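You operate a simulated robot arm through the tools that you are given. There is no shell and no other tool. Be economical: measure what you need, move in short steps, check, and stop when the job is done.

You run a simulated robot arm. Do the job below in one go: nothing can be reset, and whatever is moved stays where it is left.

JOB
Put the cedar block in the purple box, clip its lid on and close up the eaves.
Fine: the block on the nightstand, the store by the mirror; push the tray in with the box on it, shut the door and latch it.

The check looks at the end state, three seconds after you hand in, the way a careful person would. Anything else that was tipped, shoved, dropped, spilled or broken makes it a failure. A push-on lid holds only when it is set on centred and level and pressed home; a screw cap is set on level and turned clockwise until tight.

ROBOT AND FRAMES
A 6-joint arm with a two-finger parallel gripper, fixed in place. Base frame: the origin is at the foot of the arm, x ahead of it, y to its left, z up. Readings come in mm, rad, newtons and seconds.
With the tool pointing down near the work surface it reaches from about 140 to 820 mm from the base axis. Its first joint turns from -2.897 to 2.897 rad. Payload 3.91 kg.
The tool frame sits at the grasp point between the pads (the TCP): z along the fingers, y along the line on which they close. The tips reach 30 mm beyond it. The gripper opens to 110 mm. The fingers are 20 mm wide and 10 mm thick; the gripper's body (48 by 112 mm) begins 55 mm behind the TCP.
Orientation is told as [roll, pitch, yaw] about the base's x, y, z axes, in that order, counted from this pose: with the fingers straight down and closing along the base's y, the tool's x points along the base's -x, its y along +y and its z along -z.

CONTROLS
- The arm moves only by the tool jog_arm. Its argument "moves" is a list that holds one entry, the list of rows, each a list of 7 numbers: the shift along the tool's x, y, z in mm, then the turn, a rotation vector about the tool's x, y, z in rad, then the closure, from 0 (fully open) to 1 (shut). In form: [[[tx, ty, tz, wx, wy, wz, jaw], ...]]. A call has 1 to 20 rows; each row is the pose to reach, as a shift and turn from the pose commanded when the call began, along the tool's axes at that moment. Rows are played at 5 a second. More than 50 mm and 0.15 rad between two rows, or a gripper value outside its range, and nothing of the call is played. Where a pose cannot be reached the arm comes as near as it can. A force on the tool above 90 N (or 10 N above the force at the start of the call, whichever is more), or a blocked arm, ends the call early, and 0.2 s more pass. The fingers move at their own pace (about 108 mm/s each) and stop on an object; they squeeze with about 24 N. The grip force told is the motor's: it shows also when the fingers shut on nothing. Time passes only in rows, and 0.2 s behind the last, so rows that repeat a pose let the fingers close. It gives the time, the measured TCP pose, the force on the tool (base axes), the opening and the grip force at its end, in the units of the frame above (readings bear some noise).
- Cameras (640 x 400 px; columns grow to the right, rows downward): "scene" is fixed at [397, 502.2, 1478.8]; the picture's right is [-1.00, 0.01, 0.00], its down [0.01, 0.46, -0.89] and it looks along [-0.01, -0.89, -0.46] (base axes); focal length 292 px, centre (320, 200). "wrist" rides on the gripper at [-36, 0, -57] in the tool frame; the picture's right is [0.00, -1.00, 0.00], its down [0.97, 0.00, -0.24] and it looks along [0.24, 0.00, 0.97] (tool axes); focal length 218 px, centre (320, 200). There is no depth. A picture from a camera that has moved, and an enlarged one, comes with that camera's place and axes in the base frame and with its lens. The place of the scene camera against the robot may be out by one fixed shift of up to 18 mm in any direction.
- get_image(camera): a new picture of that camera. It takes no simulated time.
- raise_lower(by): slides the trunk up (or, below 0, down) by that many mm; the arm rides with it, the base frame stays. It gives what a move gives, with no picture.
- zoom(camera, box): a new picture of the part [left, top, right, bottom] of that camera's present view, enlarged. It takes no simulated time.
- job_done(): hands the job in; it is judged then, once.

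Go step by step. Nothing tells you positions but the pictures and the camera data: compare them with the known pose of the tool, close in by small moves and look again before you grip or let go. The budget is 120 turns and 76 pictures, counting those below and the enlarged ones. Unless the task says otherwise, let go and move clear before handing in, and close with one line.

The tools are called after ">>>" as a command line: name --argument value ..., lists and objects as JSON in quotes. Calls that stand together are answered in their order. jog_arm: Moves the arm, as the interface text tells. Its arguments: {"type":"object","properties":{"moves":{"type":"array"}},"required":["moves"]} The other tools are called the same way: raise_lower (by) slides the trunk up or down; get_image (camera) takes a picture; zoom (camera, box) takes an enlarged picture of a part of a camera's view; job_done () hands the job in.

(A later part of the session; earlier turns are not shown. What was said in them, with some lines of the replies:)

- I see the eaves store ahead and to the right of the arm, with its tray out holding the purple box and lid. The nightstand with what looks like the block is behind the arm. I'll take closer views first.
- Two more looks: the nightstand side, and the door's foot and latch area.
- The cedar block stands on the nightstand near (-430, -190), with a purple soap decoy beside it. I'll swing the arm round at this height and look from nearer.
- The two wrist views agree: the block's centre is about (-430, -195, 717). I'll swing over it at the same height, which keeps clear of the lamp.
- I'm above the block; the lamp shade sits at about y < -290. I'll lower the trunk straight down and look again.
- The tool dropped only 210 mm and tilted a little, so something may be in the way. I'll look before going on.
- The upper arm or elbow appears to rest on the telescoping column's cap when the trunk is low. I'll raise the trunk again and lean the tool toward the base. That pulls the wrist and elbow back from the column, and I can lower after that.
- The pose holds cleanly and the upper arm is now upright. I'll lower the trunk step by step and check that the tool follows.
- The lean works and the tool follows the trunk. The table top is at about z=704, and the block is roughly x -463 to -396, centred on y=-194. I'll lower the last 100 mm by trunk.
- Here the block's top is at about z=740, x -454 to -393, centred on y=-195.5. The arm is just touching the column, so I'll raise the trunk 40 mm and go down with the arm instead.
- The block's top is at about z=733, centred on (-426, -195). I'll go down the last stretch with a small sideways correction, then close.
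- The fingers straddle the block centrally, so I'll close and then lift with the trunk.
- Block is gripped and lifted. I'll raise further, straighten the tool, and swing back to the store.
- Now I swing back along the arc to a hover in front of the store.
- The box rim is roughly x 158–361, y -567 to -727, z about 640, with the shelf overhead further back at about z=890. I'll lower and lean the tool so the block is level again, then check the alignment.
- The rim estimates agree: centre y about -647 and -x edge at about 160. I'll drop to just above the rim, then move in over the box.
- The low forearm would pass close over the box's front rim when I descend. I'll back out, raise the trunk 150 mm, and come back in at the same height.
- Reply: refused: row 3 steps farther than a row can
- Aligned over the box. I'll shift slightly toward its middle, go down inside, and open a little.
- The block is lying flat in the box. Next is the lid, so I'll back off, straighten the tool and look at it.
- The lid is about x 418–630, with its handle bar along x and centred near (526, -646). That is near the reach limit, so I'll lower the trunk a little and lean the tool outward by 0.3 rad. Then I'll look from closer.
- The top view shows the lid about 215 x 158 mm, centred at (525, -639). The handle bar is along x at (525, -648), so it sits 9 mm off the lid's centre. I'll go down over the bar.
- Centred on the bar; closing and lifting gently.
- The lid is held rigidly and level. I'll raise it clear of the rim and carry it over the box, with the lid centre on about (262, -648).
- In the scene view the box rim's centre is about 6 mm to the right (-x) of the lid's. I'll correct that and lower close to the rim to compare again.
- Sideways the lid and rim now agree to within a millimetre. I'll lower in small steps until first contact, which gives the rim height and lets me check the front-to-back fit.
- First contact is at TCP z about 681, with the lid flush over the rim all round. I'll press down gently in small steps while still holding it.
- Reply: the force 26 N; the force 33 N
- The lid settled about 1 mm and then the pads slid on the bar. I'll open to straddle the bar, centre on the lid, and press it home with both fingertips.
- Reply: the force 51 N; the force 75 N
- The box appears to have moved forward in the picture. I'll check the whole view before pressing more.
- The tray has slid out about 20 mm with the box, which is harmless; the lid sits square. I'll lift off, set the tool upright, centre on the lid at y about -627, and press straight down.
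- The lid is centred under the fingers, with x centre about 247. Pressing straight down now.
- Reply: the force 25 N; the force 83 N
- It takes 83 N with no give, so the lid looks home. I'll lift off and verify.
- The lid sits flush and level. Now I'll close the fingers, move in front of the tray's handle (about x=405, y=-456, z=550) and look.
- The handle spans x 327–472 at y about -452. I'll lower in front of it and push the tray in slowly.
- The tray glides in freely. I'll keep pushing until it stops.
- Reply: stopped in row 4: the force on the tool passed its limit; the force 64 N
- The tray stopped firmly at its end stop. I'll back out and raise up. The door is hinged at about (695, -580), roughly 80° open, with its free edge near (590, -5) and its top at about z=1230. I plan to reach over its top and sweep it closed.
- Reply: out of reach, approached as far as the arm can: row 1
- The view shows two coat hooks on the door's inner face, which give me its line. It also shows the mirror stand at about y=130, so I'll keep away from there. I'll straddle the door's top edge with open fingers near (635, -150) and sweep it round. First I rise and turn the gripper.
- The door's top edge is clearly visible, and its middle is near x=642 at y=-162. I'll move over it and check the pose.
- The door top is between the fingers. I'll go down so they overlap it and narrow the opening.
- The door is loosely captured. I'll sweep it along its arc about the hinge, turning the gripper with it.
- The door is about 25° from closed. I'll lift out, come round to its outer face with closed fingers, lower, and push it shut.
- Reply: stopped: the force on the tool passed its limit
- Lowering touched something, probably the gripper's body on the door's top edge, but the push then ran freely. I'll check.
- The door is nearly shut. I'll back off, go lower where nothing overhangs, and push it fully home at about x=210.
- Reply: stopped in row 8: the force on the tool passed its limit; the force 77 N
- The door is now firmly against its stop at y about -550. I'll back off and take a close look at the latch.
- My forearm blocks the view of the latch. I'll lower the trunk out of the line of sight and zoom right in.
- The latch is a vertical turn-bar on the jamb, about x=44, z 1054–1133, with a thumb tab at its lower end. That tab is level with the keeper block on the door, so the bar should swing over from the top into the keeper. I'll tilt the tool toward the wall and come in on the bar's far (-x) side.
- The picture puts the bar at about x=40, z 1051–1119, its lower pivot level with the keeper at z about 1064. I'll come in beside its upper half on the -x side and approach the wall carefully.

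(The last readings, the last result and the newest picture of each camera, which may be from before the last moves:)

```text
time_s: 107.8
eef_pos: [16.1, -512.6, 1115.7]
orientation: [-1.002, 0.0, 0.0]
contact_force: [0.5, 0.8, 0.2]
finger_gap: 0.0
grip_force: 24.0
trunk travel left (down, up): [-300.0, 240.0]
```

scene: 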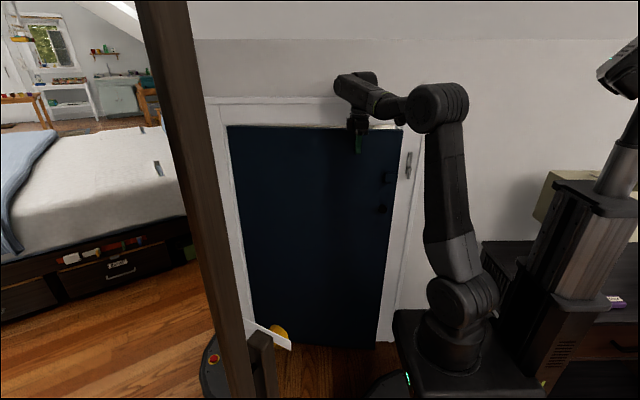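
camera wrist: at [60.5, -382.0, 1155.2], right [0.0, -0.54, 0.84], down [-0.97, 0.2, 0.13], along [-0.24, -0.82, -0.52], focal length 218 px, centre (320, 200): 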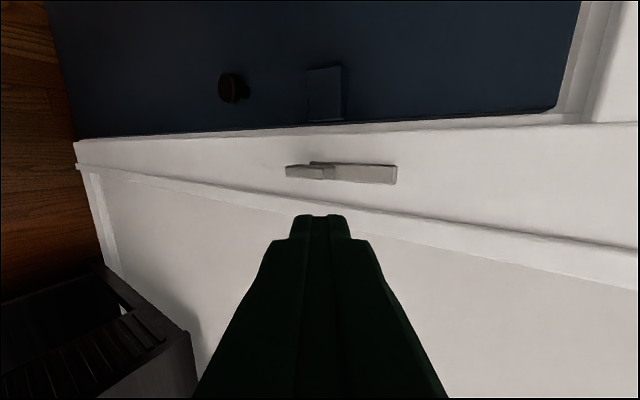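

>>> jog_arm --moves '[[[0, -1.6, 2.5, 0, 0, 0, 1], [0, -3.2, 5, 0, 0, 0, 1], [0, -3.2, 5, 0, 0, 0, 1]]]'

>>> jog_arm --moves '[[[0, -1.6, 2.5, 0, 0, 0, 1], [0, -3.2, 5, 0, 0, 0, 1], [0, -3.2, 5, 0, 0, 0, 1]]]'

```text
time_s: 108.6
eef_pos: [15.8, -518.8, 1115.1]
orientation: [-1.002, 0.0, -0.002]
contact_force: [0.2, 0.2, -0.6]
finger_gap: 0.0
grip_force: 24.4
trunk travel left (down, up): [-300.0, 240.0]
```

```text
time_s: 109.4
eef_pos: [15.6, -524.3, 1114.9]
orientation: [-1.002, 0.0, 0.0]
contact_force: [0.8, 1.2, -0.1]
finger_gap: 0.1
grip_force: 23.9
trunk travel left (down, up): [-300.0, 240.0]
```

>>> jog_arm --moves '[[[0, -1.6, 2.5, 0, 0, 0, 1], [0, -3.2, 5, 0, 0, 0, 1], [0, -3.2, 5, 0, 0, 0, 1]]]'

>>> jog_arm --moves '[[[0, -1.6, 2.5, 0, 0, 0, 1], [0, -3.2, 5, 0, 0, 0, 1], [0, -3.2, 5, 0, 0, 0, 1]]]'

```text
time_s: 110.2
eef_pos: [16.4, -531.3, 1115.7]
orientation: [-1.002, -0.001, -0.001]
contact_force: [0.3, -0.2, 0.2]
finger_gap: 0.0
grip_force: 23.4
trunk travel left (down, up): [-300.0, 240.0]
```

```text
time_s: 111.0
eef_pos: [14.3, -536.1, 1114.9]
orientation: [-1.002, 0.001, 0.0]
contact_force: [0.3, 0.3, 0.0]
finger_gap: 0.1
grip_force: 24.1
trunk travel left (down, up): [-300.0, 240.0]
```

>>> jog_arm --moves '[[[0, -1.6, 2.5, 0, 0, 0, 1], [0, -3.2, 5, 0, 0, 0, 1], [0, -3.2, 5, 0, 0, 0, 1]]]'

>>> jog_arm --moves '[[[0, -1.6, 2.5, 0, 0, 0, 1], [0, -3.2, 5, 0, 0, 0, 1], [0, -3.2, 5, 0, 0, 0, 1]]]'

```text
time_s: 111.8
eef_pos: [16.7, -542.5, 1114.4]
orientation: [-1.003, -0.001, 0.002]
contact_force: [-0.4, -0.2, -0.5]
finger_gap: 0.2
grip_force: 23.9
trunk travel left (down, up): [-300.0, 240.0]
```

```text
time_s: 112.6
eef_pos: [17.4, -547.2, 1115.1]
orientation: [-1.003, -0.002, 0.0]
contact_force: [-0.1, 0.3, 0.1]
finger_gap: 0.0
grip_force: 23.9
trunk travel left (down, up): [-300.0, 240.0]
```

No wall contact yet, so I'll feel sideways for the bar.

>>> jog_arm --moves '[[[-4, 0, 0, 0, 0, 0, 1], [-8, 0, 0, 0, 0, 0, 1], [-12, 0, 0, 0, 0, 0, 1], [-16, 0, 0, 0, 0, 0, 1], [-16, 0, 0, 0, 0, 0, 1]]]'

```text
time_s: 113.8
eef_pos: [31.4, -547.3, 1114.8]
orientation: [-1.001, 0.001, 0.001]
contact_force: [0.8, -0.8, -0.3]
finger_gap: 0.2
grip_force: 23.1
trunk travel left (down, up): [-300.0, 240.0]
```

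>>> jog_arm --moves '[[[8, 0, 0, 0, 0, 0, 1], [16, 0, 0, 0, 0, 0, 1], [16, -1.6, 2.5, 0, 0, 0, 1], [16, -3.2, 5, 0, 0, 0, 1], [16, -4.8, 7.5, 0, 0, 0, 1], [16, -6.4, 10, 0, 0, 0, 1], [16, -6.4, 10, 0, 0, 0, 1]]]'

```text
time_s: 115.4
eef_pos: [15.6, -552.4, 1115.1]
orientation: [-0.999, 0.001, -0.001]
contact_force: [4.0, 58.2, -12.0]
finger_gap: 0.0
grip_force: 24.2
trunk travel left (down, up): [-300.0, 240.0]
```

Wall contact is at tip y about -583. The door's face stands proud at -550, so the bar must sit further out and my tip passed above it. I'll back out, drop a little, and feel for it again.

>>> jog_arm --moves '[[[0, 13, -17, 0, 0, 0, 1], [0, 26.9, -32.6, 0, 0, 0, 1], [0, 26.9, -32.6, 0, 0, 0, 1]]]'

>>> jog_arm --moves '[[[-5, 0, 0, 0, 0, 0, 1], [-10, 0, 0, 0, 0, 0, 1], [-15, 0, 0, 0, 0, 0, 1], [-15, 0, 0, 0, 0, 0, 1]]]'

```text
time_s: 116.2
eef_pos: [15.8, -515.0, 1111.4]
orientation: [-1.003, 0.0, 0.001]
contact_force: [0.0, -0.8, -0.3]
finger_gap: 0.0
grip_force: 23.9
trunk travel left (down, up): [-300.0, 240.0]
```

```text
time_s: 117.2
eef_pos: [31.1, -517.3, 1110.4]
orientation: [-1.002, 0.001, 0.0]
contact_force: [-0.1, 0.3, -1.3]
finger_gap: 0.0
grip_force: 24.1
trunk travel left (down, up): [-300.0, 240.0]
```

>>> jog_arm --moves '[[[-6, -2, -1, 0, 0, 0, 1], [-11, -2, -1, 0, 0, 0, 1], [-17, -1, -0.5, 0, 0, 0, 1], [-22, 1, 0.5, 0, 0, 0, 1], [-22, 1, 0.5, 0, 0, 0, 1]]]'

```text
time_s: 118.4
eef_pos: [53.6, -516.3, 1108.0]
orientation: [-1.003, -0.001, 0.0]
contact_force: [1.0, -0.3, 0.0]
finger_gap: 0.1
grip_force: 23.9
trunk travel left (down, up): [-300.0, 240.0]
```

>>> jog_arm --moves '[[[0, 13.5, -21, 0, 0, 0, 1], [40, 13.5, -21, 0, 0, 0, 1], [40, 6.7, 4.3, 0, 0, 0, 1], [40, -6.2, 24.5, 0, 0, 0, 1], [40, -6.2, 24.5, 0, 0, 0, 1]]]'

>>> jog_arm --moves '[[[-4, 0, 0, 0, 0, 0, 1], [-8, 0, 0, 0, 0, 0, 1], [-12, 0, 0, 0, 0, 0, 1], [-12, 0, 0, 0, 0, 0, 1]]]'

```text
time_s: 119.6
eef_pos: [12.5, -540.1, 1101.5]
orientation: [-1.002, 0.0, 0.001]
contact_force: [0.1, 0.1, -0.5]
finger_gap: 0.0
grip_force: 23.9
trunk travel left (down, up): [-300.0, 240.0]
```

```text
time_s: 120.6
eef_pos: [25.6, -542.7, 1099.4]
orientation: [-1.002, 0.001, 0.0]
contact_force: [0.0, 0.5, -0.3]
finger_gap: 0.2
grip_force: 23.8
trunk travel left (down, up): [-300.0, 240.0]
```

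>>> jog_arm --moves '[[[-5, 0, 0, 0, 0, 0, 1], [-10, 0, 0, 0, 0, 0, 1], [-15, 0, 0, 0, 0, 0, 1], [-15, 0, 0, 0, 0, 0, 1]]]'

```text
time_s: 121.6
eef_pos: [40.3, -542.6, 1099.7]
orientation: [-1.002, 0.0, 0.0]
contact_force: [-1.3, 0.3, -0.4]
finger_gap: 0.0
grip_force: 24.2
trunk travel left (down, up): [-300.0, 240.0]
```

The bar no longer stands where it was, so it seems to have swung freely with my first sweep. I'll follow the rest of its arc and press down toward the keeper.

>>> jog_arm --moves '[[[0, 14, -21.8, 0, 0, 0, 1], [0, 2.3, -29.4, 0, 0, 0, 1], [-14, 3.1, -28.9, 0, 0, 0, 1], [-24, 8.1, -25.6, 0, 0, 0, 1], [-30, 14.9, -21.3, 0, 0, 0, 1], [-30, 14.9, -21.3, 0, 0, 0, 1]]]'

>>> jog_arm --moves '[[[0, 3.4, 2.2, 0, 0, 0, 1], [0, 6.7, 4.3, 0, 0, 0, 1], [0, 6.7, 4.3, 0, 0, 0, 1]]]'

```text
time_s: 123.0
eef_pos: [69.8, -514.8, 1098.5]
orientation: [-1.002, 0.0, 0.0]
contact_force: [0.0, -0.6, 0.4]
finger_gap: 0.0
grip_force: 24.6
trunk travel left (down, up): [-300.0, 240.0]
```

```text
time_s: 123.8
eef_pos: [70.5, -514.9, 1091.0]
orientation: [-1.003, -0.001, 0.0]
contact_force: [0.3, -0.5, 0.3]
finger_gap: 0.0
grip_force: 24.4
trunk travel left (down, up): [-300.0, 240.0]
```

>>> jog_arm --moves '[[[0, 2.5, 1.6, 0, 0, 0, 1], [0, 5, 3.2, 0, 0, 0, 1], [0, 5, 3.2, 0, 0, 0, 1]]]'

>>> jog_arm --moves '[[[0, 2.5, 1.6, 0, 0, 0, 1], [0, 5, 3.2, 0, 0, 0, 1], [0, 5, 3.2, 0, 0, 0, 1]]]'

>>> jog_arm --moves '[[[0, 2.5, 1.6, 0, 0, 0, 1], [0, 5, 3.2, 0, 0, 0, 1], [0, 5, 3.2, 0, 0, 0, 1]]]'

```text
time_s: 124.6
eef_pos: [69.5, -514.3, 1086.1]
orientation: [-1.003, 0.001, 0.0]
contact_force: [0.6, 0.1, -0.2]
finger_gap: 0.0
grip_force: 24.1
trunk travel left (down, up): [-300.0, 240.0]
```

```text
time_s: 125.4
eef_pos: [69.5, -516.2, 1079.7]
orientation: [-1.002, 0.001, 0.0]
contact_force: [-0.7, -0.4, 0.7]
finger_gap: 0.2
grip_force: 23.6
trunk travel left (down, up): [-300.0, 240.0]
```

```text
time_s: 126.2
eef_pos: [70.0, -514.7, 1074.1]
orientation: [-1.002, 0.0, 0.0]
contact_force: [0.8, -0.8, 0.2]
finger_gap: 0.0
grip_force: 23.9
trunk travel left (down, up): [-300.0, 240.0]
```

No contact, and re-triangulating shows why. My "door face" contact was the gripper's wider body, so the door face is near y=-598 and the keeper front near -585. The latch bar therefore lies deeper, with its front at about -575 and its pivot at z about 1037. I'll re-approach deeper beside the bar's top.

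>>> jog_arm --moves '[[[0, -1.8, -24.9, 0, 0, 0, 1], [28, -15.2, -33.5, 0, 0, 0, 1], [56, -15.2, -33.5, 0, 0, 0, 1], [56, -26, -16.7, 0, 0, 0, 1], [56, -36.8, 0.1, 0, 0, 0, 1], [56, -43.8, 11, 0, 0, 0, 1], [56, -43.8, 11, 0, 0, 0, 1]]]'

>>> jog_arm --moves '[[[0, -1.1, 1.7, 0, 0, 0, 1], [0, -1.9, 2.9, 0, 0, 0, 1], [0, -1.9, 2.9, 0, 0, 0, 1]]]'

```text
time_s: 127.8
eef_pos: [14.8, -548.5, 1106.1]
orientation: [-1.002, 0.0, 0.001]
contact_force: [-0.5, 0.4, 0.1]
finger_gap: 0.1
grip_force: 24.2
trunk travel left (down, up): [-300.0, 240.0]
```

```text
time_s: 128.6
eef_pos: [14.5, -552.1, 1105.4]
orientation: [-1.003, -0.001, -0.001]
contact_force: [-0.1, -0.3, -0.4]
finger_gap: 0.0
grip_force: 23.8
trunk travel left (down, up): [-300.0, 240.0]
```

>>> jog_arm --moves '[[[0, -0.8, 1.3, 0, 0, 0, 1], [0, -0.8, 1.3, 0, 0, 0, 1]]]'

>>> jog_arm --moves '[[[-4, 0, 0, 0, 0, 0, 1], [-8, 0, 0, 0, 0, 0, 1], [-12, 0, 0, 0, 0, 0, 1], [-12, 0, 0, 0, 0, 0, 1]]]'

```text
time_s: 129.2
eef_pos: [14.1, -552.4, 1105.8]
orientation: [-1.0, 0.001, 0.001]
contact_force: [-0.1, 6.0, -0.5]
finger_gap: 0.0
grip_force: 24.1
trunk travel left (down, up): [-300.0, 240.0]
```

```text
time_s: 130.2
eef_pos: [25.4, -553.2, 1106.6]
orientation: [-1.003, 0.0, -0.001]
contact_force: [-5.9, 7.1, 3.1]
finger_gap: 0.0
grip_force: 23.9
trunk travel left (down, up): [-300.0, 240.0]
```

Light sideways resistance now, so the finger is touching something. Continuing in small steps.

>>> jog_arm --moves '[[[-4, 0, 0, 0, 0, 0, 1], [-8, 0, 0, 0, 0, 0, 1], [-12, 0, 0, 0, 0, 0, 1], [-12, 0, 0, 0, 0, 0, 1]]]'

```text
time_s: 131.2
eef_pos: [38.0, -552.1, 1105.4]
orientation: [-1.002, -0.002, 0.0]
contact_force: [-8.2, 8.9, 1.8]
finger_gap: 0.0
grip_force: 24.2
trunk travel left (down, up): [-300.0, 240.0]
```

>>> jog_arm --moves '[[[0, 1.6, -2.5, 0, 0, 0, 1], [0, 1.6, -2.5, 0, 0, 0, 1], [-4, 1.6, -2.5, 0, 0, 0, 1], [-4, 1.6, -2.5, 0, 0, 0, 1]]]'

```text
time_s: 132.2
eef_pos: [42.5, -549.7, 1105.0]
orientation: [-1.001, 0.0, 0.0]
contact_force: [0.1, 0.4, -0.4]
finger_gap: 0.2
grip_force: 24.0
trunk travel left (down, up): [-300.0, 240.0]
```

That was just wall friction; the bar has clearly already moved aside. I'll follow its arc at this depth, over and down toward the keeper.

>>> jog_arm --moves '[[[-3, 6.7, 4.3, 0, 0, 0, 1], [-9, 8.4, 5.4, 0, 0, 0, 1], [-15.5, 10.1, 6.5, 0, 0, 0, 1], [-21.5, 13, 8.4, 0, 0, 0, 1], [-27.5, 16, 10.3, 0, 0, 0, 1], [-27.5, 16, 10.3, 0, 0, 0, 1]]]'

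>>> jog_arm --moves '[[[-5, 4.6, 3, 0, 0, 0, 1], [-9.5, 9.2, 5.9, 0, 0, 0, 1], [-13, 14, 9, 0, 0, 0, 1], [-16, 19.3, 12.4, 0, 0, 0, 1], [-16, 19.3, 12.4, 0, 0, 0, 1]]]'

```text
time_s: 133.6
eef_pos: [69.1, -550.3, 1085.3]
orientation: [-1.002, -0.001, 0.0]
contact_force: [-0.1, 1.4, 0.2]
finger_gap: 0.0
grip_force: 24.0
trunk travel left (down, up): [-300.0, 240.0]
```

```text
time_s: 134.8
eef_pos: [85.2, -550.1, 1063.8]
orientation: [-1.001, -0.001, -0.002]
contact_force: [-0.7, 0.0, 0.1]
finger_gap: 0.0
grip_force: 23.8
trunk travel left (down, up): [-300.0, 240.0]
```

>>> jog_arm --moves '[[[0, 3.4, 2.2, 0, 0, 0, 1], [0, 6.7, 4.3, 0, 0, 0, 1], [0, 6.7, 4.3, 0, 0, 0, 1]]]'

>>> jog_arm --moves '[[[0, 3.4, 2.2, 0, 0, 0, 1], [0, 6.7, 4.3, 0, 0, 0, 1], [0, 6.7, 4.3, 0, 0, 0, 1]]]'

```text
time_s: 135.6
eef_pos: [86.8, -548.1, 1057.5]
orientation: [-1.009, -0.001, -0.001]
contact_force: [1.3, 5.0, 25.3]
finger_gap: 0.0
grip_force: 24.0
trunk travel left (down, up): [-300.0, 240.0]
```

```text
time_s: 136.4
eef_pos: [85.8, -547.5, 1054.0]
orientation: [-1.015, -0.001, 0.002]
contact_force: [0.6, 11.2, 49.3]
finger_gap: 0.0
grip_force: 24.0
trunk travel left (down, up): [-300.0, 240.0]
```

Contact from below at TCP z about 1057. To tell bar from keeper, I'll lift and press at x=62, where only a swung-over bar could be.

>>> jog_arm --moves '[[[0, -16.8, -10.8, 0, 0, 0, 1], [12, -16.8, -10.8, 0, 0, 0, 1], [24, -16.8, -10.8, 0, 0, 0, 1], [24, -8.4, -5.4, 0, 0, 0, 1], [24, -4.2, -2.7, 0, 0, 0, 1], [24, -4.2, -2.7, 0, 0, 0, 1]]]'

>>> jog_arm --moves '[[[0, 3.4, 2.2, 0, 0, 0, 1], [0, 6.7, 4.3, 0, 0, 0, 1], [0, 6.7, 4.3, 0, 0, 0, 1]]]'

```text
time_s: 137.8
eef_pos: [62.0, -549.4, 1059.2]
orientation: [-1.016, -0.004, 0.001]
contact_force: [-3.4, -1.1, 43.9]
finger_gap: 0.3
grip_force: 24.5
trunk travel left (down, up): [-300.0, 240.0]
```

```text
time_s: 138.6
eef_pos: [62.1, -547.2, 1058.0]
orientation: [-1.029, -0.003, 0.002]
contact_force: [-3.5, 4.3, 69.8]
finger_gap: 0.1
grip_force: 24.0
trunk travel left (down, up): [-300.0, 240.0]
```

Solid contact there too, so the bar now lies across toward the keeper. I'll back away, clear the camera's line of sight, and verify with the last picture.

>>> jog_arm --moves '[[[0, -9, -41.4, 0, 0, 0, 1], [0, 4.2, -80.4, 0, 0, 0, 1], [0, 17.4, -119.4, 0, 0, 0, 1], [-34, 17.4, -119.4, -0.145, 0, 0, 1], [-68, 17.4, -119.4, -0.29, 0, 0, 1], [-102, 17.4, -119.4, -0.435, 0, 0, 1], [-136, 17.4, -119.4, -0.58, 0, 0, 1], [-170, 17.4, -119.4, -0.725, 0, 0, 1], [-204, 17.4, -119.4, -0.87, 0, 0, 1], [-238, 17.4, -119.4, -1.0, 0, 0, 1]]]'

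>>> raise_lower --by -300

>>> zoom --camera "scene" --box '[366, 140, 430, 200]'

```text
time_s: 140.8
eef_pos: [301.4, -439.7, 1094.3]
orientation: [-0.001, 0.002, 0.0]
contact_force: [-0.5, 0.0, 0.0]
finger_gap: 0.1
grip_force: 24.3
trunk travel left (down, up): [-300.0, 240.0]
```

```text
time_s: 143.8
eef_pos: [300.1, -440.3, 794.2]
orientation: [-0.002, 0.001, 0.0]
contact_force: [0.5, 0.3, -1.1]
finger_gap: 0.0
grip_force: 23.8
trunk travel left (down, up): [0.0, 540.0]
```

```text
6.67 times, centred on (398, 170) of scene
camera zoom: at [397.0, 502.2, 1478.8], right [-1.0, 0.01, 0.0], down [0.01, 0.46, -0.89], along [-0.01, -0.89, -0.46], focal length 1949 px, centre (-200, 400)
```

zoom: 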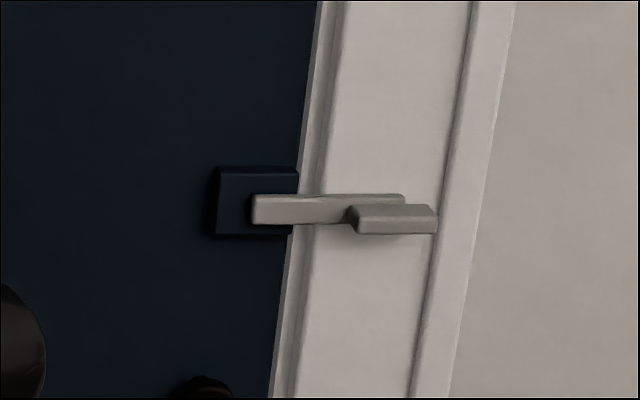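

The last picture shows the latch bar lying level across the keeper, so the door is shut and latched. The arm is clear of everything, so I'm handing in.

>>> job_done

```text
The job is handed in.
```

The cedar block is in the purple box with its lid pressed on. The tray is pushed in with the box on it, and the door is shut and latched.
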